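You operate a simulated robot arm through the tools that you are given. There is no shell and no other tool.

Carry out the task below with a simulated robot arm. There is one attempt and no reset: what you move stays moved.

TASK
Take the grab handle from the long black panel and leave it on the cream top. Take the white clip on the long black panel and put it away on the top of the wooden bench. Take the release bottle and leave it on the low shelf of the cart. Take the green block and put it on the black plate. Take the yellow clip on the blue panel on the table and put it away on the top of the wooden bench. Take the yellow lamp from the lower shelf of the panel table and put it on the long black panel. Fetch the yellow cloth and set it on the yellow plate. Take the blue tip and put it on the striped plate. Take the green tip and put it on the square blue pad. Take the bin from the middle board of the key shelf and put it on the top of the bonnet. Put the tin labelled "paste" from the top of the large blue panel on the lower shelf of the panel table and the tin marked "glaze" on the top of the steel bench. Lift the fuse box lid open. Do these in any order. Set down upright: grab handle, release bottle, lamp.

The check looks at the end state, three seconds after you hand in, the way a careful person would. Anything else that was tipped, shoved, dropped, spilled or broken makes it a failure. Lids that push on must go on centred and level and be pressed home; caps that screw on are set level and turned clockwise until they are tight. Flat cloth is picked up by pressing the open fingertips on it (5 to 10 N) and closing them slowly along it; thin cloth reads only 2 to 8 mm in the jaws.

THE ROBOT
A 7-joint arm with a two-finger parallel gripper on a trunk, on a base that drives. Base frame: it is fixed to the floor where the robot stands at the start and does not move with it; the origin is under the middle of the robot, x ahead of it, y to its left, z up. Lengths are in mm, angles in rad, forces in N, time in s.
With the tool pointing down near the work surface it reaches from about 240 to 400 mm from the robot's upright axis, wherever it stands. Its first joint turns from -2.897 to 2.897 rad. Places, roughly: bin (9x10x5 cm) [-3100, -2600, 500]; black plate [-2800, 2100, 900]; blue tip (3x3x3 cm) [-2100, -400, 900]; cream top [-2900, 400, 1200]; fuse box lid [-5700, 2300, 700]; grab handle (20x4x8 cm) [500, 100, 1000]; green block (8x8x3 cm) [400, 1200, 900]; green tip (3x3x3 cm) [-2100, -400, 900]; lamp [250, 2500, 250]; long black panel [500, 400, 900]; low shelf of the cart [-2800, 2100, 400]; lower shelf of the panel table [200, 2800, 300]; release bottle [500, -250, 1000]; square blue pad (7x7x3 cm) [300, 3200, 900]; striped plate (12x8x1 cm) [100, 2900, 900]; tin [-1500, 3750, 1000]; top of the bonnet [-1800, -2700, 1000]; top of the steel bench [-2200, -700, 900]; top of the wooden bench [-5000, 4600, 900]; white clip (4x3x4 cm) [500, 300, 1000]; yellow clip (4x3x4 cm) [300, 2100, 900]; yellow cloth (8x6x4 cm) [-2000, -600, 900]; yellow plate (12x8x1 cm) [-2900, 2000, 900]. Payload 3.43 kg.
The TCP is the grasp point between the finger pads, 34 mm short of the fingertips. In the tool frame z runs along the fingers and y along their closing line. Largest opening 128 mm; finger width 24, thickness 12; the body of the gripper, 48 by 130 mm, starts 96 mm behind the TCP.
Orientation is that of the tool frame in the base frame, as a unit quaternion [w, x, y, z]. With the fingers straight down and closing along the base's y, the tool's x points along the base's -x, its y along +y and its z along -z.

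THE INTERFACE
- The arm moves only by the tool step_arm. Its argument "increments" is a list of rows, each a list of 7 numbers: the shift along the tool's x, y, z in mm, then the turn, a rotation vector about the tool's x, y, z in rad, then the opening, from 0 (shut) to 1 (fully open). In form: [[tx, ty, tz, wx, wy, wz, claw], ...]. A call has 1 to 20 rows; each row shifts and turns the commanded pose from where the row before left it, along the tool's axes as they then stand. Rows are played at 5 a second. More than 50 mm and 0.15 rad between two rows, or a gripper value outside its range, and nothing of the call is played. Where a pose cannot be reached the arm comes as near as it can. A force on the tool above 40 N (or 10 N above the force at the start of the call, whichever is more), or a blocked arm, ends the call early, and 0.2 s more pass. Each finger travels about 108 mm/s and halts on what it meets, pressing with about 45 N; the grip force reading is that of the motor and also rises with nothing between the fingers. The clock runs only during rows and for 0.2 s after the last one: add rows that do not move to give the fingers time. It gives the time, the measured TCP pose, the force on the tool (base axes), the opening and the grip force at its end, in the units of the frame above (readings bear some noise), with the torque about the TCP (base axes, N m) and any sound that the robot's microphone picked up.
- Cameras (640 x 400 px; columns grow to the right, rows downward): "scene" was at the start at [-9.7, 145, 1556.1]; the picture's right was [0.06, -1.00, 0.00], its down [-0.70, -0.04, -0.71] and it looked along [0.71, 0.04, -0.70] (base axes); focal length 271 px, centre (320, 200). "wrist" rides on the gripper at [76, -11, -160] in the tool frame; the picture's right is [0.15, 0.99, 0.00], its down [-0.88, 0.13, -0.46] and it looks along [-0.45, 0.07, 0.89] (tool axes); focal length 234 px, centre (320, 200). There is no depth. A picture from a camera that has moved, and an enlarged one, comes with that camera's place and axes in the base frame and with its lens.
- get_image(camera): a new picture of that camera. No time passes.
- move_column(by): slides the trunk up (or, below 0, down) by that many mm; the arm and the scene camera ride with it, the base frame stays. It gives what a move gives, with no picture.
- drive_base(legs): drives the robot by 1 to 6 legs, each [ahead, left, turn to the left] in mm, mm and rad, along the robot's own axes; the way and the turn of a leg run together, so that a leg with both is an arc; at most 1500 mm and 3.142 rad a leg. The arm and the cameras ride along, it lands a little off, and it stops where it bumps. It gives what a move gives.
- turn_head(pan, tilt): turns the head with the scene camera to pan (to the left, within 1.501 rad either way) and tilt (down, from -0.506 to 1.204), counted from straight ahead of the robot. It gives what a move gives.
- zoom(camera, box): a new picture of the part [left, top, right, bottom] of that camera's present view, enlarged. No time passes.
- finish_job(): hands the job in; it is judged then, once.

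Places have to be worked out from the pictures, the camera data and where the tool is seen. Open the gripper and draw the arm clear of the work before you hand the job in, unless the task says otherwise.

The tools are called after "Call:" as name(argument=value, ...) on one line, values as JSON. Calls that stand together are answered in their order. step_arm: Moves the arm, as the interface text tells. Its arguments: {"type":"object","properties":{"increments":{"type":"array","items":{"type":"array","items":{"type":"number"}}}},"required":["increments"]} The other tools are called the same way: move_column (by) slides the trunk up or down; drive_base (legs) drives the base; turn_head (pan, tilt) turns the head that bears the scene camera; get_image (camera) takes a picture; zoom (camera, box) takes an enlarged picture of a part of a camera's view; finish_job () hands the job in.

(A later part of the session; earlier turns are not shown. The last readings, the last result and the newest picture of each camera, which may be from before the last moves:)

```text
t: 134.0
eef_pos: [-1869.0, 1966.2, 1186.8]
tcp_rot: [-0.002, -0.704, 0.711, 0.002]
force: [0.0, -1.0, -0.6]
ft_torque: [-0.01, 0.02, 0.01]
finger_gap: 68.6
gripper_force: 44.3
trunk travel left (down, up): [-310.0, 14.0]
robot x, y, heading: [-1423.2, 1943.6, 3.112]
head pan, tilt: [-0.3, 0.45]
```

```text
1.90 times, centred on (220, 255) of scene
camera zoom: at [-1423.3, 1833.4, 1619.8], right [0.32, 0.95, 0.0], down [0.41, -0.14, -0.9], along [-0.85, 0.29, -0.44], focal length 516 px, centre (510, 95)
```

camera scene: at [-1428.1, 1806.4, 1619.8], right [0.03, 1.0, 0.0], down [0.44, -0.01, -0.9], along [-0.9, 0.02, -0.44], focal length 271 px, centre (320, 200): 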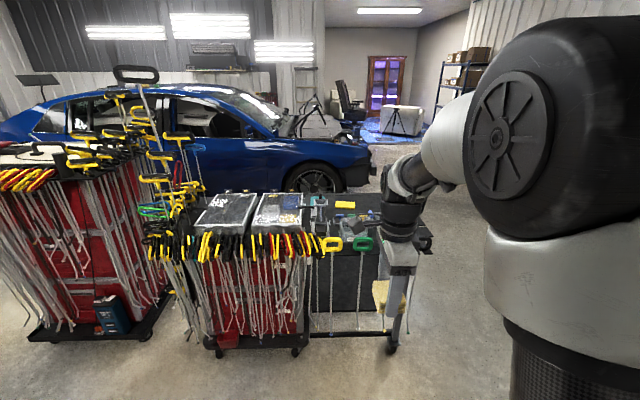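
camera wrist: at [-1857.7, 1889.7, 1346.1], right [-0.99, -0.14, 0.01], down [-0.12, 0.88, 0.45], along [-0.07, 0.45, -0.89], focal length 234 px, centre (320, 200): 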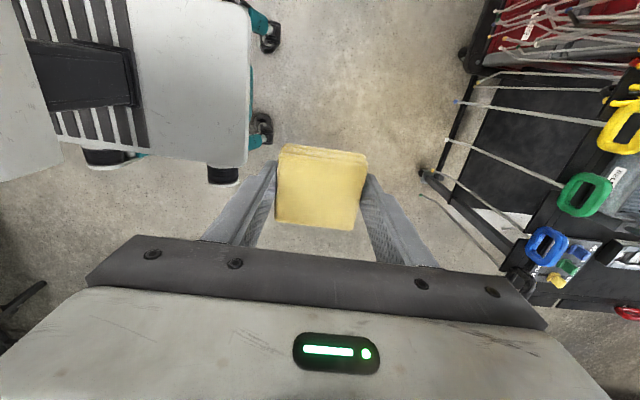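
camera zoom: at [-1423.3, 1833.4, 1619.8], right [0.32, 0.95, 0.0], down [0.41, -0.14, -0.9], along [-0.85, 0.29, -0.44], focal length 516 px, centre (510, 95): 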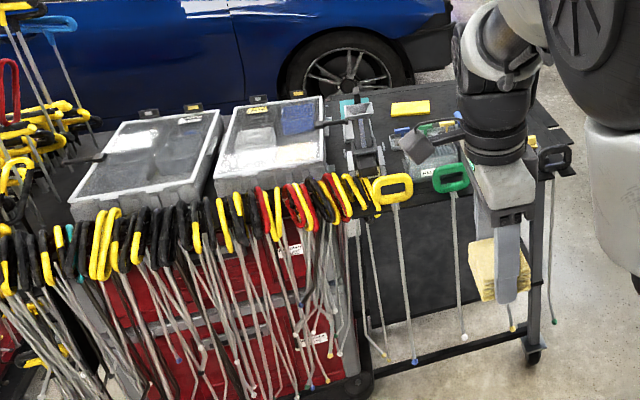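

The yellow plate sits near the back of the cart top (~(−2850, 1985)), with tool handles along the front edge, so I'll approach from the cart's free right-hand end, facing −y.

Call:
drive_base(legs=[[0, -900, 0.03], [1400, 0, 0], [0, 0, 1.571]])

Call:
turn_head(pan=0.0, tilt=0.6)

Call:
get_image(camera="scene")

Call:
get_image(camera="wrist")

```text
t: 153.4
eef_pos: [-2803.6, 2373.9, 1186.6]
tcp_rot: [0.003, 1.0, 0.015, 0.0]
force: [1.2, 0.2, -0.4]
ft_torque: [-0.03, 0.01, -0.02]
finger_gap: 68.6
gripper_force: 44.9
trunk travel left (down, up): [-310.0, 14.0]
robot x, y, heading: [-2801.7, 2822.9, -1.556]
head pan, tilt: [-0.3, 0.45]
```

```text
t: 154.2
eef_pos: [-2801.7, 2374.6, 1187.2]
tcp_rot: [0.003, 1.0, 0.014, 0.001]
force: [0.2, 0.2, 0.5]
ft_torque: [0.02, 0.0, 0.01]
finger_gap: 68.6
gripper_force: 45.4
trunk travel left (down, up): [-310.0, 14.0]
robot x, y, heading: [-2800.3, 2820.4, -1.554]
head pan, tilt: [0.0, 0.6]
```

```text
taken
camera scene: at [-2661.3, 2825.5, 1606.3], right [-1.0, -0.01, 0.0], down [-0.01, 0.56, -0.83], along [0.01, -0.83, -0.56], focal length 271 px, centre (320, 200)
```

scene: 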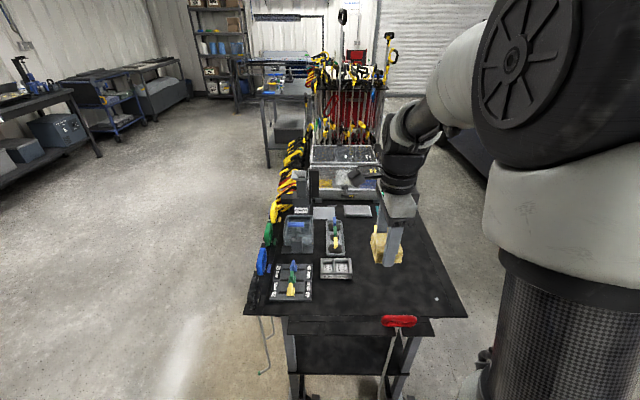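

```text
taken
camera wrist: at [-2727.3, 2388.1, 1346.1], right [0.17, -0.98, 0.01], down [-0.88, -0.15, 0.45], along [-0.45, -0.09, -0.89], focal length 234 px, centre (320, 200)
```

wrist: 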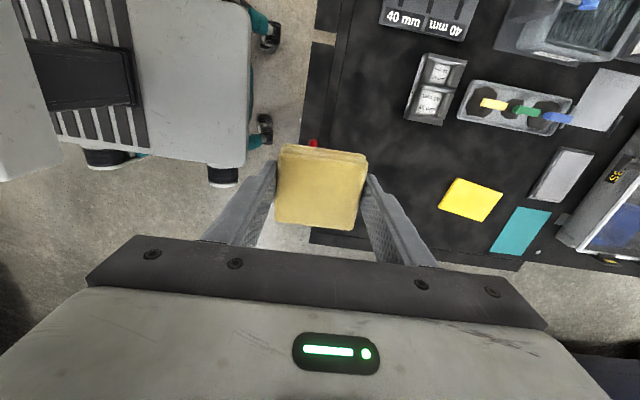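

The wrist view puts the yellow plate at about (−2903, 2018), with the cart's near end at y≈2350. Testing in free air whether the arm can extend the needed ~670 mm at a suitable height.

Call:
step_arm(increments=[[0, 10, -20, 0, 0, 0, 0.3], [0, 20, -25, 0, 0, 0, 0.3], [0, 25, -15, 0, 0, 0, 0.3], [0, 30, 0, 0, 0, 0, 0.3], [0, 30, 0, 0, 0, 0, 0.3], [0, 30, 0, 0, 0, 0, 0.3], [0, 30, 0, 0, 0, 0, 0.3], [0, 25, 0, 0, 0, 0, 0.3], [0, 15, 0, 0, 0, 0, 0.3], [0, 5, 0, 0, 0, 0, 0.3], [0, 0, 0, 0, 0, 0, 0.3]])

Call:
get_image(camera="wrist")

Call:
get_image(camera="scene")

```text
t: 156.6
eef_pos: [-2797.6, 2156.0, 1249.4]
tcp_rot: [0.004, 1.0, 0.015, 0.0]
force: [-0.2, 0.4, -0.4]
ft_torque: [-0.02, -0.01, 0.02]
finger_gap: 68.3
gripper_force: 44.7
trunk travel left (down, up): [-310.0, 14.0]
robot x, y, heading: [-2802.1, 2821.4, -1.562]
head pan, tilt: [0.0, 0.6]
```

```text
taken
camera wrist: at [-2721.4, 2169.8, 1408.0], right [0.17, -0.98, 0.01], down [-0.88, -0.15, 0.45], along [-0.45, -0.09, -0.89], focal length 234 px, centre (320, 200)
```

wrist: 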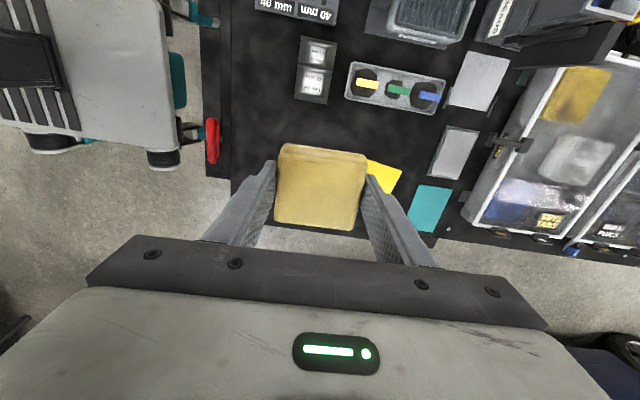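

```text
taken
camera scene: at [-2661.2, 2825.6, 1606.3], right [-1.0, -0.01, 0.0], down [-0.01, 0.56, -0.83], along [0.01, -0.82, -0.56], focal length 271 px, centre (320, 200)
```

scene: 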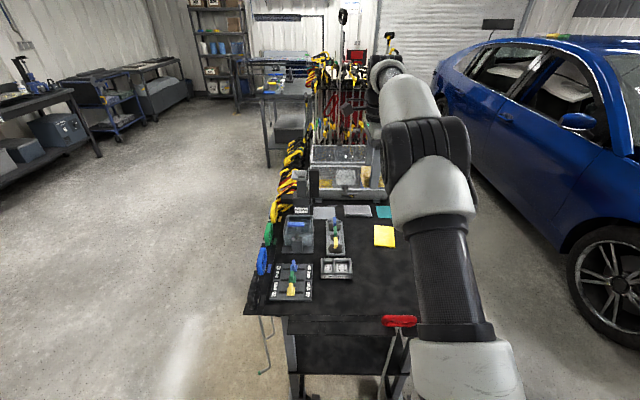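

Reach of 665 works. Testing 35 mm more so I can stay clear of the red-handled tool hanging at the cart's end.

Call:
step_arm(increments=[[0, 10, 0, 0, 0, 0, 0.3], [0, 15, 0, 0, 0, 0, 0.3], [0, 10, 0, 0, 0, 0, 0.3], [0, 0, 0, 0, 0, 0, 0.3]])

Call:
turn_head(pan=-0.25, tilt=1.0)

Call:
get_image(camera="scene")

```text
t: 157.6
eef_pos: [-2794.6, 2132.9, 1244.8]
tcp_rot: [0.003, 1.0, 0.015, 0.001]
force: [-0.2, 0.8, 0.1]
ft_torque: [0.01, -0.02, 0.01]
finger_gap: 68.2
gripper_force: 44.1
out of reach, approached as far as the arm can: row 2, 3
trunk travel left (down, up): [-310.0, 14.0]
robot x, y, heading: [-2799.3, 2823.9, -1.556]
head pan, tilt: [0.0, 0.6]
```

```text
t: 158.5
eef_pos: [-2794.9, 2131.7, 1244.7]
tcp_rot: [0.003, 1.0, 0.015, 0.001]
force: [0.1, 0.3, -0.3]
ft_torque: [0.02, 0.0, -0.01]
finger_gap: 68.1
gripper_force: 45.1
trunk travel left (down, up): [-310.0, 14.0]
robot x, y, heading: [-2801.1, 2821.2, -1.559]
head pan, tilt: [-0.25, 1.0]
```

```text
taken
camera scene: at [-2678.7, 2846.2, 1574.3], right [-0.97, 0.23, 0.0], down [0.2, 0.82, -0.54], along [-0.13, -0.53, -0.84], focal length 271 px, centre (320, 200)
```

scene: 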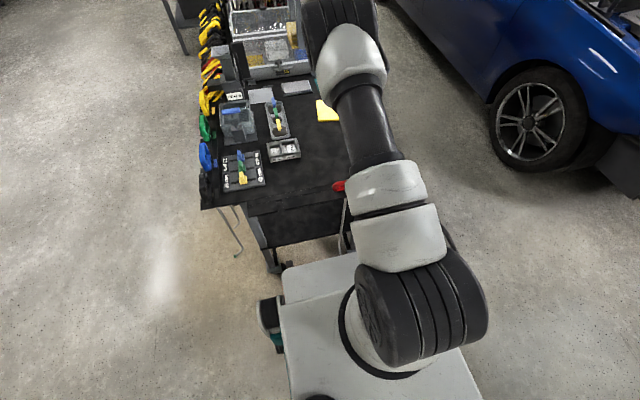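

690 mm is the limit, so the cart's back side (open floor, the car is far off near x≈−4500) is the better approach. Retracting the arm and driving round to the back, facing +x.

Call:
step_arm(increments=[[0, -30, 0, 0, 0, 0, 0.3], [0, -35, 0, 0, 0, 0, 0.3], [0, -35, -5, 0, 0, 0, 0.3], [0, -35, 0, 0, 0, 0, 0.3], [0, -35, 0, 0, 0, 0, 0.3], [0, -35, 0, 0, 0, 0, 0.3], [0, -20, 0, 0, 0, 0, 0.3], [0, 0, 0, 0, 0, 0, 0.3]])

Call:
drive_base(legs=[[0, -750, -0.014], [820, 0, 0], [0, 0, 1.571]])

Call:
turn_head(pan=0.0, tilt=0.7)

Call:
get_image(camera="scene")

Call:
get_image(camera="wrist")

```text
t: 160.3
eef_pos: [-2800.8, 2358.8, 1247.9]
tcp_rot: [0.003, 1.0, 0.016, 0.001]
force: [0.4, -0.8, 1.0]
ft_torque: [-0.01, -0.01, -0.02]
finger_gap: 68.3
gripper_force: 45.0
trunk travel left (down, up): [-310.0, 14.0]
robot x, y, heading: [-2798.4, 2819.8, -1.563]
head pan, tilt: [-0.25, 1.0]
```

```text
t: 175.8
eef_pos: [-3087.8, 1949.4, 1247.1]
tcp_rot: [0.002, 0.716, 0.698, 0.003]
force: [-0.3, 0.0, 0.0]
ft_torque: [0.01, -0.02, -0.01]
finger_gap: 68.3
gripper_force: 44.2
trunk travel left (down, up): [-310.0, 14.0]
robot x, y, heading: [-3552.6, 1976.4, -0.041]
head pan, tilt: [-0.25, 1.0]
```

```text
t: 176.6
eef_pos: [-3087.5, 1949.7, 1247.6]
tcp_rot: [0.002, 0.716, 0.698, 0.003]
force: [0.2, 0.4, -0.8]
ft_torque: [0.04, 0.04, -0.02]
finger_gap: 68.5
gripper_force: 44.7
trunk travel left (down, up): [-310.0, 14.0]
robot x, y, heading: [-3550.2, 1975.3, -0.046]
head pan, tilt: [0.0, 0.7]
```

```text
taken
camera scene: at [-3552.3, 2115.2, 1597.6], right [-0.04, -1.0, 0.0], down [-0.64, 0.03, -0.76], along [0.76, -0.03, -0.64], focal length 271 px, centre (320, 200)
```

scene: 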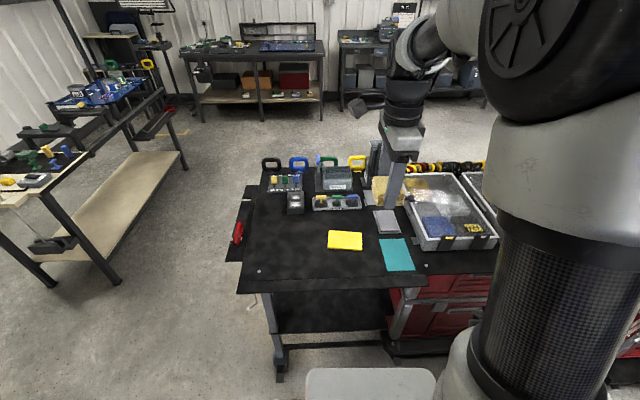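

```text
taken
camera wrist: at [-3098.3, 2025.6, 1407.2], right [0.99, 0.12, 0.01], down [0.11, -0.88, 0.45], along [0.06, -0.45, -0.89], focal length 234 px, centre (320, 200)
```

wrist: 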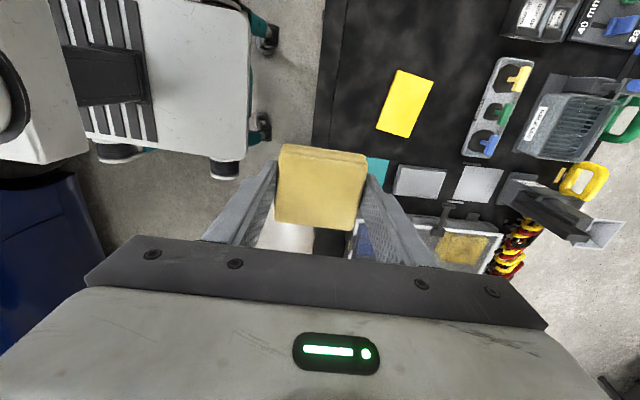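

From the back everything is open: the yellow plate is at about (−2912, 2001). Moving in 130 mm and squaring up.

Call:
drive_base(legs=[[0, 0, 0.045], [130, 25, 0]])

Call:
get_image(camera="wrist")

```text
t: 178.3
eef_pos: [-2954.7, 1995.7, 1245.7]
tcp_rot: [0.001, 0.699, 0.715, 0.003]
force: [-0.4, 1.4, -0.1]
ft_torque: [-0.01, 0.0, -0.01]
finger_gap: 68.3
gripper_force: 45.4
trunk travel left (down, up): [-310.0, 14.0]
robot x, y, heading: [-3420.2, 2002.2, 0.003]
head pan, tilt: [0.0, 0.7]
```

```text
taken
camera wrist: at [-2967.5, 2071.2, 1406.9], right [0.99, 0.17, 0.01], down [0.15, -0.88, 0.45], along [0.08, -0.45, -0.89], focal length 234 px, centre (320, 200)
```

wrist: 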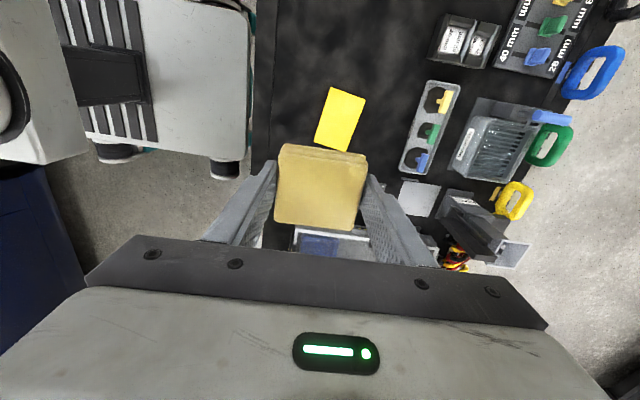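

Plate corners give centre (−2909, 2000), turned about 7°. Aligning over it, lowering the arm slightly, then the trunk.

Call:
step_arm(increments=[[1, 15, 20, 0, 0, 0.07, 0.3], [2, 15, 25, 0, 0, 0.07, 0.3], [2, 15, 25, 0, 0, 0, 0.3], [0, 0, 0, 0, 0, 0, 0.3]])

Call:
move_column(by=-220)

Call:
get_image(camera="wrist")

Call:
get_image(camera="scene")

```text
t: 179.3
eef_pos: [-2908.7, 1999.0, 1178.1]
tcp_rot: [0.002, 0.749, 0.663, 0.004]
force: [0.6, 0.7, -0.7]
ft_torque: [-0.01, 0.04, 0.0]
finger_gap: 68.6
gripper_force: 44.9
trunk travel left (down, up): [-310.0, 14.0]
robot x, y, heading: [-3419.4, 2002.6, 0.0]
head pan, tilt: [0.0, 0.7]
```

```text
t: 181.7
eef_pos: [-2909.0, 1998.3, 957.2]
tcp_rot: [0.002, 0.748, 0.663, 0.004]
force: [-0.3, -0.5, 0.0]
ft_torque: [0.02, 0.0, 0.0]
finger_gap: 68.5
gripper_force: 44.5
trunk travel left (down, up): [-90.0, 234.0]
robot x, y, heading: [-3415.5, 2000.1, 0.003]
head pan, tilt: [0.0, 0.7]
```

```text
taken
camera wrist: at [-2912.4, 2074.9, 1117.8], right [1.0, 0.03, 0.01], down [0.02, -0.89, 0.45], along [0.02, -0.45, -0.89], focal length 234 px, centre (320, 200)
```

wrist: 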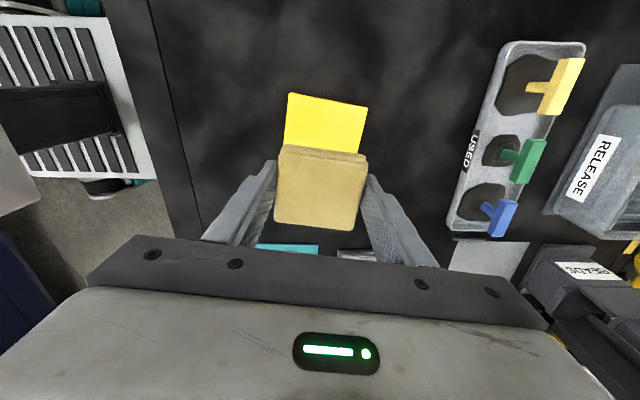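

```text
taken
camera scene: at [-3425.6, 2140.4, 1377.7], right [0.0, -1.0, 0.0], down [-0.64, 0.0, -0.76], along [0.76, 0.0, -0.64], focal length 271 px, centre (320, 200)
```

scene: 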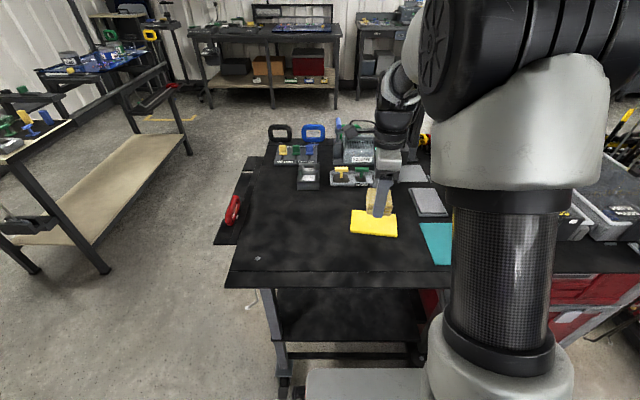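

The cloth is over the plate. Lowering with small trunk steps and watching the force.

Call:
move_column(by=-32)

Call:
zoom(camera="scene", box=[320, 120, 460, 230])

Call:
move_column(by=-6)

Call:
move_column(by=-4)

```text
t: 182.4
eef_pos: [-2909.6, 1999.7, 925.9]
tcp_rot: [0.001, 0.748, 0.663, 0.003]
force: [0.2, 0.1, -0.4]
ft_torque: [-0.01, 0.04, 0.01]
finger_gap: 68.5
gripper_force: 44.4
trunk travel left (down, up): [-58.0, 266.0]
robot x, y, heading: [-3419.4, 2000.1, 0.002]
head pan, tilt: [0.0, 0.7]
```

```text
3.64 times, centred on (390, 175) of scene
camera zoom: at [-3425.6, 2140.4, 1345.7], right [0.0, -1.0, 0.0], down [-0.64, 0.0, -0.76], along [0.76, 0.0, -0.64], focal length 985 px, centre (66, 291)
```

zoom: 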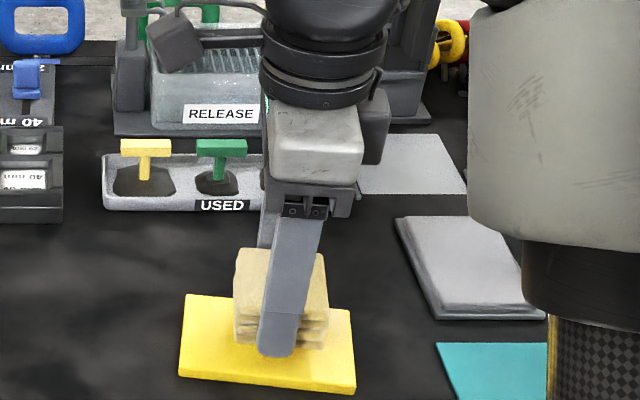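

```text
t: 183.0
eef_pos: [-2909.3, 1998.5, 920.4]
tcp_rot: [0.001, 0.748, 0.663, 0.003]
force: [-0.6, -0.4, 0.4]
ft_torque: [-0.01, 0.0, 0.0]
finger_gap: 68.4
gripper_force: 45.4
trunk travel left (down, up): [-52.0, 272.0]
robot x, y, heading: [-3418.4, 1998.9, 0.008]
head pan, tilt: [0.0, 0.7]
```

```text
t: 183.5
eef_pos: [-2909.6, 1998.2, 916.9]
tcp_rot: [0.001, 0.748, 0.663, 0.003]
force: [-0.3, 0.6, -0.9]
ft_torque: [0.01, -0.02, 0.0]
finger_gap: 68.5
gripper_force: 45.5
trunk travel left (down, up): [-48.0, 276.0]
robot x, y, heading: [-3416.3, 1996.7, 0.006]
head pan, tilt: [0.0, 0.7]
```

Still no contact; continuing down.

Call:
move_column(by=-4)

Call:
move_column(by=-4)

Call:
move_column(by=-3)

Call:
zoom(camera="scene", box=[320, 100, 460, 210])

```text
t: 184.1
eef_pos: [-2908.2, 1998.1, 911.8]
tcp_rot: [0.001, 0.748, 0.664, 0.003]
force: [0.5, -0.3, -1.0]
ft_torque: [0.02, -0.04, 0.0]
finger_gap: 68.4
gripper_force: 44.7
trunk travel left (down, up): [-44.0, 280.0]
robot x, y, heading: [-3419.9, 2001.7, 0.003]
head pan, tilt: [0.0, 0.7]
```

```text
t: 184.6
eef_pos: [-2909.9, 1998.8, 907.2]
tcp_rot: [0.001, 0.748, 0.663, 0.003]
force: [0.0, 0.0, -0.2]
ft_torque: [0.01, -0.01, 0.02]
finger_gap: 68.5
gripper_force: 45.2
trunk travel left (down, up): [-40.0, 284.0]
robot x, y, heading: [-3420.0, 1995.6, 0.006]
head pan, tilt: [0.0, 0.7]
```

```text
t: 185.1
eef_pos: [-2909.1, 1999.2, 905.4]
tcp_rot: [0.001, 0.749, 0.663, 0.004]
force: [-0.3, 0.1, 7.8]
ft_torque: [0.0, 0.28, -0.01]
finger_gap: 68.2
gripper_force: 45.0
trunk travel left (down, up): [-37.0, 287.0]
robot x, y, heading: [-3419.6, 1999.6, 0.002]
head pan, tilt: [0.0, 0.7]
```

```text
3.64 times, centred on (390, 155) of scene
camera zoom: at [-3426.1, 2140.4, 1324.8], right [0.0, -1.0, 0.0], down [-0.64, 0.0, -0.77], along [0.77, 0.0, -0.64], focal length 985 px, centre (66, 364)
```

zoom: 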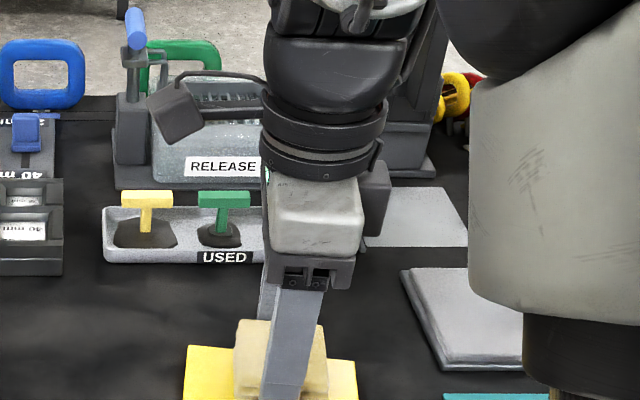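

Contact at TCP 905 – the cloth rests on the plate (top ≈868). Releasing and raising.

Call:
step_arm(increments=[[0, 0, 0, 0, 0, 0, 0.54], [0, 0, 0, 0, 0, 0, 0.56], [0, 0, 0, 0, 0, 0, 0.62], [0, 0, 0, 0, 0, 0, 0.7], [0, 0, 0, 0, 0, 0, 0.75], [0, 0, -5, 0, 0, 0, 0.75], [0, 0, -20, 0, 0, 0, 0.75], [0, 0, -30, 0, 0, 0, 0.75], [0, 0, 0, 0, 0, 0, 0.75]])

Call:
move_column(by=200)

Call:
get_image(camera="wrist")

Call:
get_image(camera="scene")

```text
t: 187.1
eef_pos: [-2909.4, 1998.7, 960.0]
tcp_rot: [0.001, 0.748, 0.663, 0.003]
force: [0.5, 0.0, 0.1]
ft_torque: [0.0, 0.0, -0.01]
finger_gap: 95.9
gripper_force: 0.1
trunk travel left (down, up): [-37.0, 287.0]
robot x, y, heading: [-3420.3, 1999.4, 0.004]
head pan, tilt: [0.0, 0.7]
```

```text
t: 189.3
eef_pos: [-2910.5, 1998.2, 1160.8]
tcp_rot: [0.002, 0.748, 0.664, 0.004]
force: [0.0, -0.3, -0.5]
ft_torque: [-0.02, 0.0, 0.01]
finger_gap: 95.9
gripper_force: 0.0
trunk travel left (down, up): [-237.0, 87.0]
robot x, y, heading: [-3421.5, 1997.9, 0.007]
head pan, tilt: [0.0, 0.7]
```

```text
taken
camera wrist: at [-2913.2, 2074.6, 1319.9], right [1.0, 0.03, 0.01], down [0.02, -0.89, 0.45], along [0.02, -0.45, -0.89], focal length 234 px, centre (320, 200)
```

wrist: 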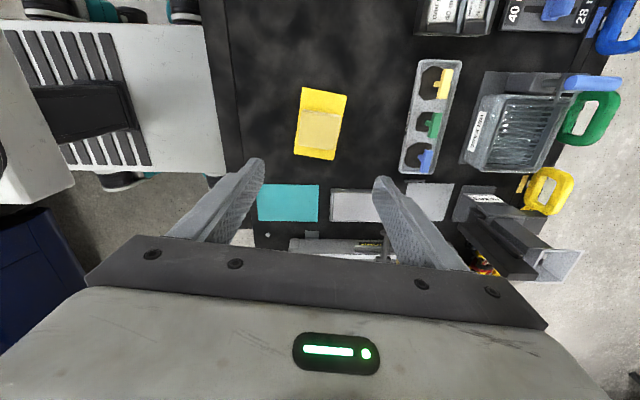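

```text
taken
camera scene: at [-3425.6, 2140.4, 1524.6], right [0.0, -1.0, 0.0], down [-0.64, 0.0, -0.76], along [0.76, 0.0, -0.64], focal length 271 px, centre (320, 200)
```

scene: 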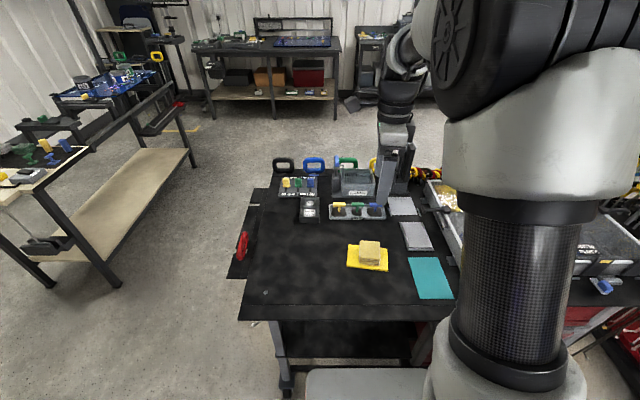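

The cloth sits well on the yellow plate. While here, I'll look at the cart's low shelf (for the bottle later) by tilting the head down.

Call:
turn_head(pan=0.0, tilt=0.95)

Call:
get_image(camera="scene")

Call:
zoom(camera="scene", box=[220, 180, 440, 340])

```text
t: 190.0
eef_pos: [-2910.2, 1998.1, 1160.8]
tcp_rot: [0.002, 0.748, 0.663, 0.004]
force: [0.0, 0.9, 0.8]
ft_torque: [-0.03, -0.02, 0.0]
finger_gap: 96.2
gripper_force: 0.0
trunk travel left (down, up): [-237.0, 87.0]
robot x, y, heading: [-3414.3, 2001.5, 0.008]
head pan, tilt: [0.0, 0.949]
```

```text
taken
camera scene: at [-3437.8, 2140.4, 1504.9], right [0.0, -1.0, 0.0], down [-0.81, 0.0, -0.58], along [0.58, 0.0, -0.81], focal length 271 px, centre (320, 200)
```

scene: 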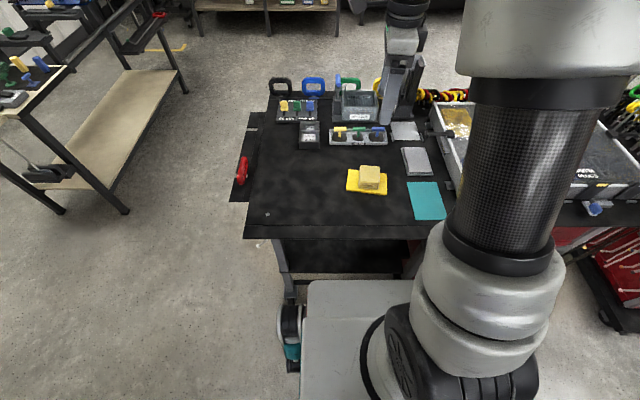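

```text
2.50 times, centred on (330, 260) of scene
camera zoom: at [-3437.8, 2140.4, 1504.9], right [0.0, -1.0, 0.0], down [-0.81, 0.0, -0.58], along [0.58, 0.0, -0.81], focal length 677 px, centre (295, 50)
```

zoom: 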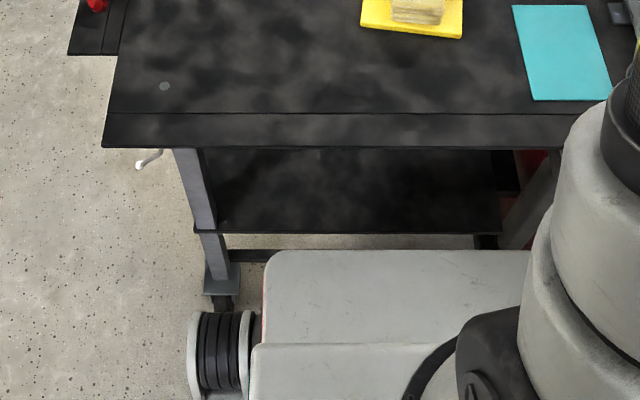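

The low shelf's back edge is at about x≈−3024, top edge −3109. Now on to the tins: I'll back off and drive round to the large panel table near (−1500, 3750), facing +y.

Call:
drive_base(legs=[[-300, 0, 0], [0, 0, 1.563], [800, 0, 0], [0, -1100, 0], [0, -1100, 0]])

Call:
turn_head(pan=0.0, tilt=0.6)

Call:
get_image(camera="scene")

Call:
get_image(camera="wrist")

```text
t: 221.2
eef_pos: [-1543.1, 3400.9, 1160.1]
tcp_rot: [-0.002, 0.037, 0.999, 0.003]
force: [-1.1, -0.5, 0.4]
ft_torque: [0.0, 0.0, -0.02]
finger_gap: 96.0
gripper_force: 0.0
trunk travel left (down, up): [-237.0, 87.0]
robot x, y, heading: [-1525.8, 2893.0, 1.616]
head pan, tilt: [0.0, 0.949]
```

```text
t: 222.1
eef_pos: [-1542.7, 3400.1, 1160.4]
tcp_rot: [-0.001, 0.037, 0.999, 0.004]
force: [-0.1, -0.6, -0.4]
ft_torque: [0.04, -0.01, -0.01]
finger_gap: 96.1
gripper_force: 0.1
trunk travel left (down, up): [-237.0, 87.0]
robot x, y, heading: [-1523.3, 2891.5, 1.619]
head pan, tilt: [0.0, 0.6]
```

```text
taken
camera scene: at [-1663.4, 2883.3, 1533.2], right [1.0, 0.05, 0.0], down [0.03, -0.56, -0.82], along [-0.04, 0.82, -0.57], focal length 271 px, centre (320, 200)
```

scene: 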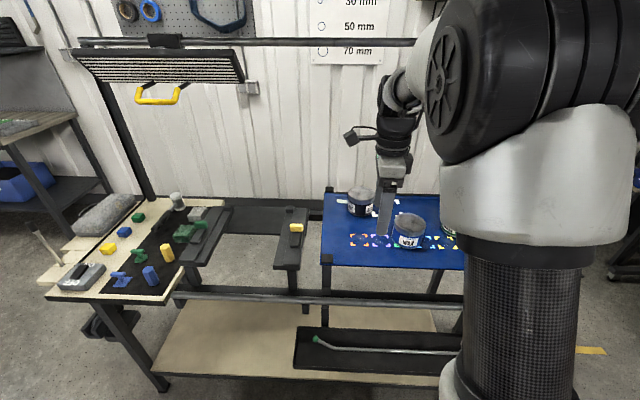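

```text
taken
camera wrist: at [-1619.5, 3393.3, 1320.1], right [-0.07, 1.0, 0.01], down [0.89, 0.06, 0.45], along [0.45, 0.04, -0.89], focal length 234 px, centre (320, 200)
```

wrist: 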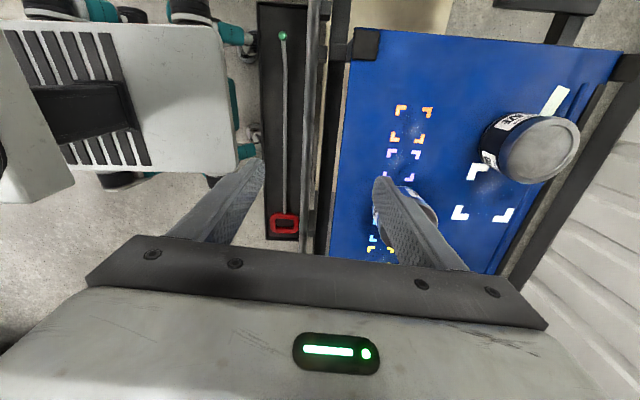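

Two (or more) labelled tins are on the blue panel. Zooming to read labels.

Call:
zoom(camera="scene", box=[310, 160, 470, 280])

Call:
turn_head(pan=-0.5, tilt=0.6)

Call:
get_image(camera="scene")

Call:
zoom(camera="wrist", box=[330, 20, 620, 270])

```text
3.33 times, centred on (390, 220) of scene
camera zoom: at [-1663.4, 2883.3, 1533.2], right [1.0, 0.05, 0.0], down [0.03, -0.56, -0.82], along [-0.04, 0.82, -0.57], focal length 903 px, centre (87, 133)
```

zoom: 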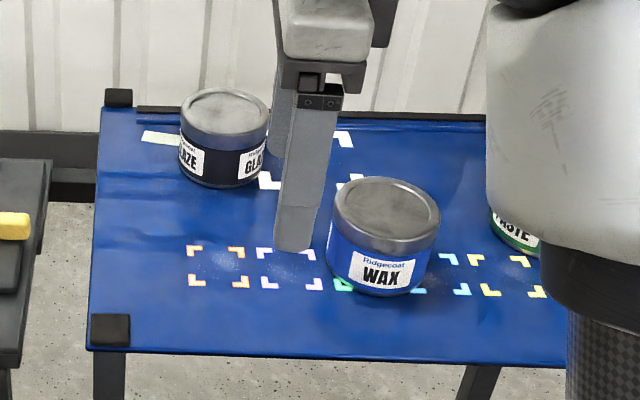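

```text
t: 223.0
eef_pos: [-1542.7, 3399.1, 1160.3]
tcp_rot: [-0.002, 0.038, 0.999, 0.003]
force: [-0.5, -0.7, 0.4]
ft_torque: [0.03, -0.01, 0.0]
finger_gap: 95.8
gripper_force: 0.0
trunk travel left (down, up): [-237.0, 87.0]
robot x, y, heading: [-1523.9, 2890.0, 1.617]
head pan, tilt: [-0.499, 0.6]
```

```text
taken
camera scene: at [-1620.7, 2874.7, 1533.3], right [0.9, -0.43, 0.0], down [-0.25, -0.51, -0.83], along [0.36, 0.74, -0.56], focal length 271 px, centre (320, 200)
```

scene: 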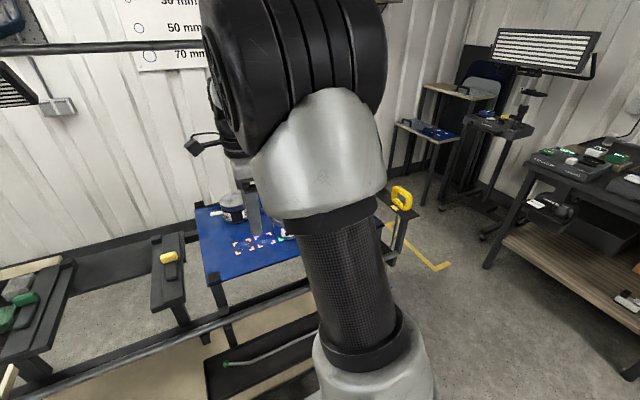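

```text
1.60 times, centred on (475, 145) of wrist
camera zoom: at [-1619.5, 3393.3, 1320.0], right [-0.07, 1.0, 0.01], down [0.89, 0.06, 0.45], along [0.45, 0.04, -0.89], focal length 375 px, centre (72, 288)
```

zoom: 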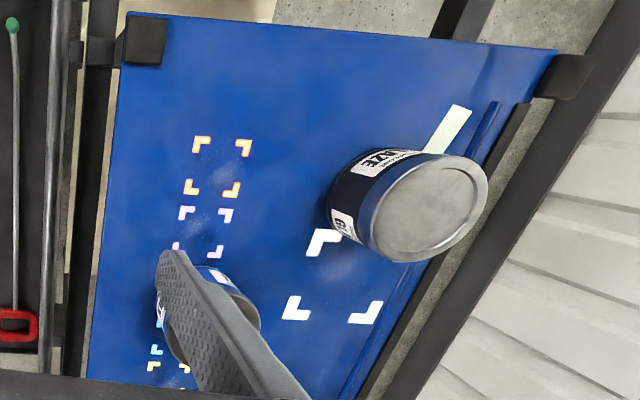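

GLAZE is at the back-left, top centre ≈(−1552, 3727, 983); WAX in the middle; PASTE at the right near (−1240, 3600). I'll turn the gripper so the fingers close sideways (allowing forward pitch for reach), then move in front of PASTE.

Call:
step_arm(increments=[[0, -30, -10, 0, 0, -0.141, 0.9], [-4, -30, -10, 0, 0, -0.141, 1], [0, 0, 0, 0, 0, -0.141, 1], [0, 0, 0, 0, 0, -0.141, 1], [0, 0, 0, 0, 0, -0.141, 1], [0, 0, 0, 0, 0, -0.141, 1], [0, 0, 0, 0, 0, -0.141, 1], [0, 0, 0, 0, 0, -0.141, 1], [0, 0, 0, 0, 0, -0.141, 1], [0, 0, 0, 0, 0, -0.141, 1], [0, 0, 0, 0, 0, -0.141, 1], [0, 0, 0, 0, 0, -0.141, 1], [0, 0, 0, 0, 0, 0, 1]])

Call:
drive_base(legs=[[0, 0, -0.046], [90, -285, 0]])

Call:
turn_head(pan=0.0, tilt=0.7)

Call:
get_image(camera="scene")

Call:
get_image(camera="wrist")

```text
t: 225.8
eef_pos: [-1540.1, 3340.3, 1180.0]
tcp_rot: [-0.002, 0.724, -0.689, -0.003]
force: [0.0, 0.4, -0.3]
ft_torque: [0.02, -0.02, -0.02]
finger_gap: 127.7
gripper_force: 0.1
trunk travel left (down, up): [-237.0, 87.0]
robot x, y, heading: [-1521.5, 2892.2, 1.615]
head pan, tilt: [-0.499, 0.6]
```

```text
t: 229.5
eef_pos: [-1231.0, 3429.8, 1180.5]
tcp_rot: [0.001, -0.706, 0.708, 0.003]
force: [0.0, 0.0, -0.9]
ft_torque: [-0.01, 0.02, 0.02]
finger_gap: 128.3
gripper_force: 0.1
trunk travel left (down, up): [-237.0, 87.0]
robot x, y, heading: [-1235.7, 2975.8, 1.567]
head pan, tilt: [-0.499, 0.6]
```

```text
t: 230.5
eef_pos: [-1231.1, 3429.4, 1180.8]
tcp_rot: [0.002, -0.706, 0.708, 0.003]
force: [0.5, -0.3, -0.4]
ft_torque: [-0.01, 0.01, 0.0]
finger_gap: 128.0
gripper_force: 0.1
trunk travel left (down, up): [-237.0, 87.0]
robot x, y, heading: [-1239.4, 2980.0, 1.568]
head pan, tilt: [0.0, 0.7]
```

```text
taken
camera scene: at [-1376.9, 2975.4, 1524.7], right [1.0, 0.0, 0.0], down [0.0, -0.64, -0.77], along [0.0, 0.77, -0.64], focal length 271 px, centre (320, 200)
```

scene: 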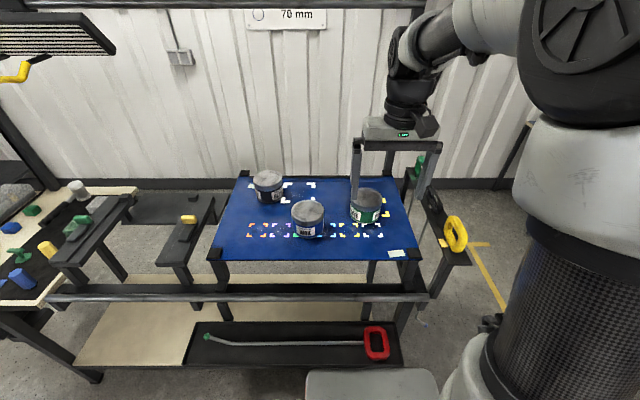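

```text
taken
camera wrist: at [-1220.1, 3352.7, 1339.3], right [-0.99, -0.14, 0.0], down [-0.13, 0.88, 0.46], along [-0.07, 0.46, -0.89], focal length 234 px, centre (320, 200)
```

wrist: 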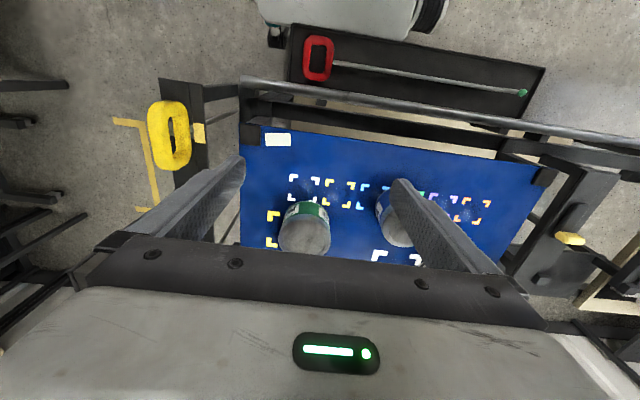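

PASTE (green label) is right under the gripper's line. Zooming both views for a precise fix.

Call:
zoom(camera="scene", box=[240, 150, 440, 270])

Call:
zoom(camera="wrist", box=[240, 110, 540, 270])

```text
3.20 times, centred on (340, 210) of scene
camera zoom: at [-1376.9, 2975.4, 1524.7], right [1.0, 0.0, 0.0], down [0.0, -0.64, -0.77], along [0.0, 0.77, -0.64], focal length 867 px, centre (256, 168)
```

zoom: 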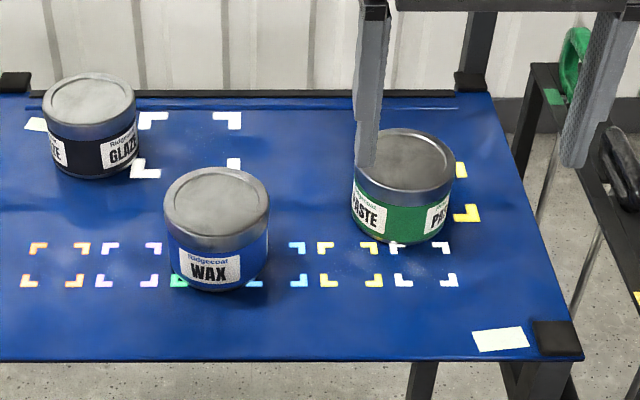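

```text
2.13 times, centred on (390, 190) of wrist
camera zoom: at [-1220.1, 3352.7, 1339.3], right [-0.99, -0.14, 0.0], down [-0.13, 0.88, 0.46], along [-0.07, 0.46, -0.89], focal length 500 px, centre (171, 221)
```

zoom: 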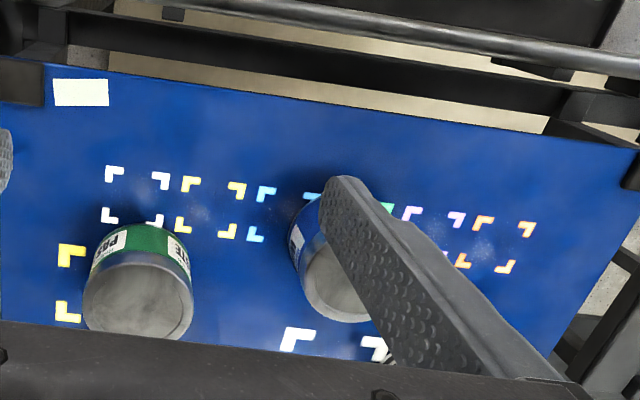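

PASTE's centre works out at about (−1235, 3604), top ≈1000, diameter ≈92 mm. Extending over it at safe height.

Call:
step_arm(increments=[[-20, 2, -5, 0, 0, 0, 1], [-35, 2, -5, 0, 0, 0, 1], [-35, 0, 0, 0, 0, 0, 1], [-35, 0, 0, 0, 0, 0, 1], [-35, 0, 0, 0, 0, 0, 1], [-15, 0, 0, 0, 0, 0, 1], [0, 0, 0, 0, 0, 0, 1]])

Call:
move_column(by=-90)

Call:
get_image(camera="wrist")

Call:
get_image(camera="scene")

```text
t: 232.1
eef_pos: [-1237.2, 3604.5, 1192.0]
tcp_rot: [0.002, -0.707, 0.707, 0.004]
force: [0.3, 0.9, 0.9]
ft_torque: [0.01, 0.0, 0.05]
finger_gap: 127.9
gripper_force: 0.0
trunk travel left (down, up): [-237.0, 87.0]
robot x, y, heading: [-1234.0, 2980.9, 1.571]
head pan, tilt: [0.0, 0.7]
```

```text
t: 233.3
eef_pos: [-1235.7, 3604.2, 1102.2]
tcp_rot: [0.002, -0.705, 0.709, 0.003]
force: [0.6, 0.1, -0.1]
ft_torque: [-0.03, 0.02, -0.01]
finger_gap: 128.0
gripper_force: 0.1
trunk travel left (down, up): [-147.0, 177.0]
robot x, y, heading: [-1237.9, 2978.9, 1.569]
head pan, tilt: [0.0, 0.7]
```

```text
taken
camera wrist: at [-1225.9, 3527.1, 1260.9], right [-0.99, -0.14, 0.0], down [-0.13, 0.88, 0.46], along [-0.07, 0.46, -0.89], focal length 234 px, centre (320, 200)
```

wrist: 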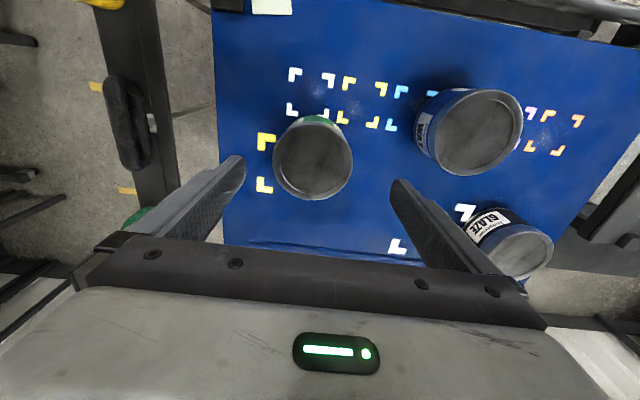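

```text
taken
camera scene: at [-1377.0, 2975.3, 1434.7], right [1.0, 0.0, 0.0], down [0.0, -0.64, -0.77], along [0.0, 0.77, -0.64], focal length 271 px, centre (320, 200)
```

scene: 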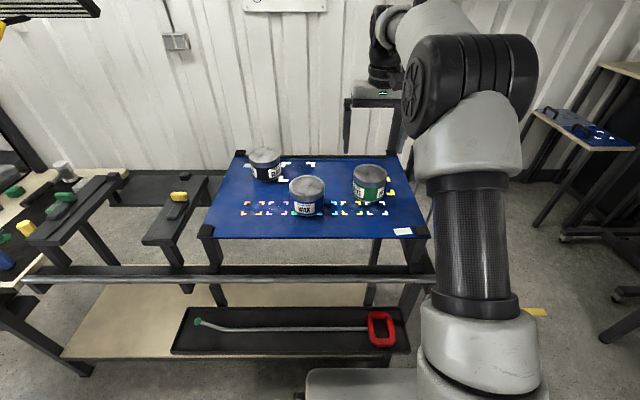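

Refined: PASTE at (−1231, 3612). Correcting and lowering around it.

Call:
step_arm(increments=[[-8, -5, 0, 0, 0, 0, 1], [0, 0, 0, 0, 0, 0, 1]])

Call:
move_column(by=-70)

Call:
get_image(camera="wrist")

```text
t: 233.9
eef_pos: [-1231.1, 3613.6, 1102.1]
tcp_rot: [0.002, -0.706, 0.708, 0.003]
force: [0.1, -0.1, 0.7]
ft_torque: [-0.03, 0.03, 0.0]
finger_gap: 127.8
gripper_force: 0.0
trunk travel left (down, up): [-147.0, 177.0]
robot x, y, heading: [-1234.0, 2981.2, 1.572]
head pan, tilt: [0.0, 0.7]
```

```text
t: 235.0
eef_pos: [-1230.6, 3613.6, 1031.6]
tcp_rot: [0.002, -0.706, 0.708, 0.003]
force: [0.0, 0.1, 0.2]
ft_torque: [-0.01, 0.01, -0.03]
finger_gap: 128.0
gripper_force: 0.0
trunk travel left (down, up): [-77.0, 247.0]
robot x, y, heading: [-1237.5, 2978.1, 1.572]
head pan, tilt: [0.0, 0.7]
```

```text
taken
camera wrist: at [-1220.3, 3535.2, 1191.0], right [-0.99, -0.14, 0.0], down [-0.13, 0.88, 0.46], along [-0.07, 0.46, -0.89], focal length 234 px, centre (320, 200)
```

wrist: 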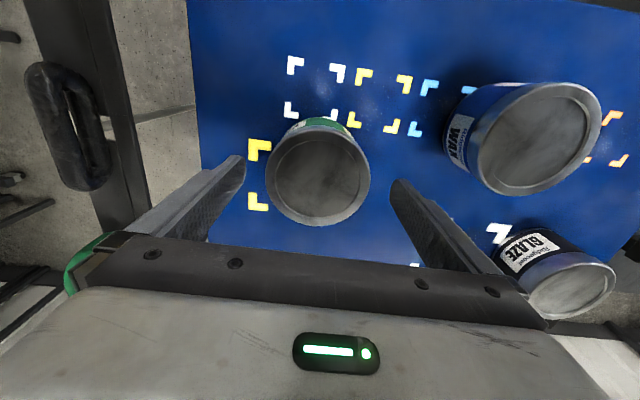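

The tin is centred between the fingers. Lowering to grasp height.

Call:
move_column(by=-50)

Call:
step_arm(increments=[[0, 0, 3, 0, 0, 0, 1], [0, 0, 3, 0, 0, 0, 1], [0, 0, 3, 0, 0, 0, 1], [0, 0, 3, 0, 0, 0, 1], [0, 0, 0, 0, 0, 0, 1]])

Call:
get_image(camera="scene")

Call:
get_image(camera="wrist")

```text
t: 235.9
eef_pos: [-1231.0, 3612.4, 981.9]
tcp_rot: [0.002, -0.706, 0.708, 0.003]
force: [0.5, 0.4, -0.6]
ft_torque: [-0.02, 0.0, 0.0]
finger_gap: 128.1
gripper_force: 0.0
trunk travel left (down, up): [-27.0, 297.0]
robot x, y, heading: [-1234.8, 2979.5, 1.571]
head pan, tilt: [0.0, 0.7]
```

```text
t: 237.1
eef_pos: [-1232.2, 3612.7, 969.6]
tcp_rot: [0.002, -0.707, 0.707, 0.003]
force: [-0.6, 0.1, 0.3]
ft_torque: [-0.01, 0.01, 0.01]
finger_gap: 127.8
gripper_force: 0.1
trunk travel left (down, up): [-27.0, 297.0]
robot x, y, heading: [-1236.3, 2984.0, 1.576]
head pan, tilt: [0.0, 0.7]
```

```text
taken
camera scene: at [-1377.0, 2975.4, 1314.7], right [1.0, 0.0, 0.0], down [0.0, -0.64, -0.76], along [0.0, 0.76, -0.64], focal length 271 px, centre (320, 200)
```

scene: 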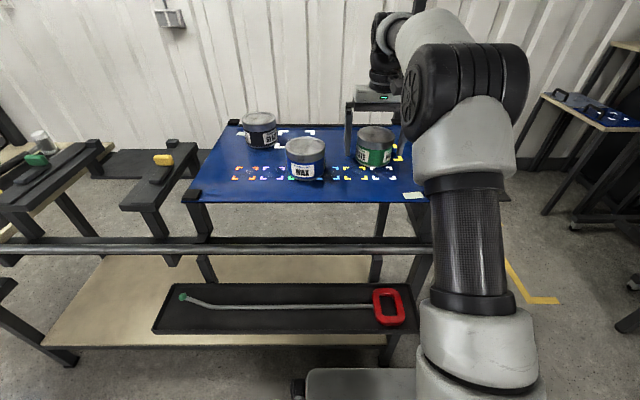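

```text
taken
camera wrist: at [-1220.7, 3536.0, 1128.5], right [-0.99, -0.14, 0.0], down [-0.13, 0.88, 0.46], along [-0.07, 0.46, -0.89], focal length 234 px, centre (320, 200)
```

wrist: 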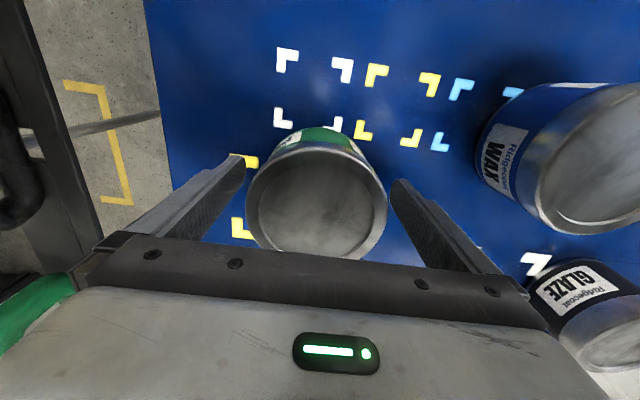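

Good height. Closing on PASTE.

Call:
step_arm(increments=[[0, 0, 3, 0, 0, 0, 0.9], [0, 0, 0, 0, 0, 0, 0.8], [0, 0, 0, 0, 0, 0, 0.74], [0, 0, 0, 0, 0, 0, 0.7], [0, 0, 0, 0, 0, 0, 0.65], [0, 0, 0, 0, 0, 0, 0.6], [0, 0, 0, 0, 0, 0, 0.6]])

Call:
move_column(by=60)

Call:
get_image(camera="wrist")

Call:
get_image(camera="scene")

```text
t: 238.7
eef_pos: [-1232.5, 3613.4, 966.2]
tcp_rot: [0.002, -0.706, 0.708, 0.003]
force: [1.5, 0.8, 0.6]
ft_torque: [0.02, -0.18, 0.01]
finger_gap: 95.1
gripper_force: 45.7
trunk travel left (down, up): [-27.0, 297.0]
robot x, y, heading: [-1236.3, 2980.4, 1.568]
head pan, tilt: [0.0, 0.7]
```

```text
t: 239.7
eef_pos: [-1231.6, 3613.0, 1026.2]
tcp_rot: [0.002, -0.705, 0.709, 0.003]
force: [0.2, 0.0, -3.0]
ft_torque: [-0.06, -0.01, -0.03]
finger_gap: 95.4
gripper_force: 44.9
trunk travel left (down, up): [-87.0, 237.0]
robot x, y, heading: [-1241.7, 2979.6, 1.567]
head pan, tilt: [0.0, 0.7]
```

```text
taken
camera wrist: at [-1221.0, 3536.2, 1185.0], right [-0.99, -0.14, 0.0], down [-0.13, 0.88, 0.46], along [-0.07, 0.46, -0.89], focal length 234 px, centre (320, 200)
```

wrist: 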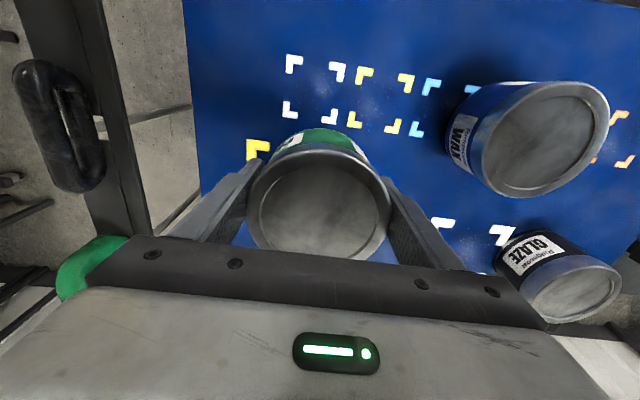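

```text
taken
camera scene: at [-1377.0, 2975.7, 1374.6], right [1.0, 0.0, 0.0], down [0.0, -0.64, -0.76], along [0.0, 0.76, -0.64], focal length 271 px, centre (320, 200)
```

scene: 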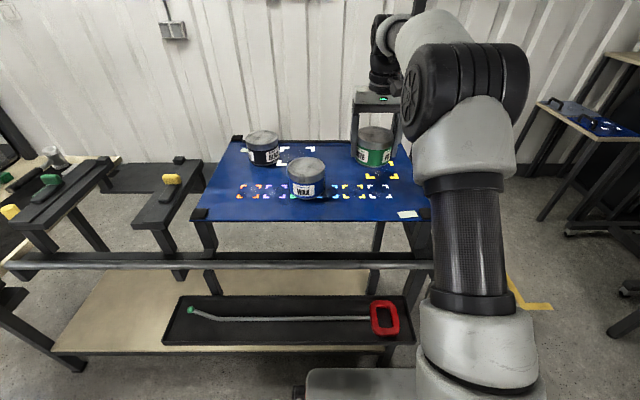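

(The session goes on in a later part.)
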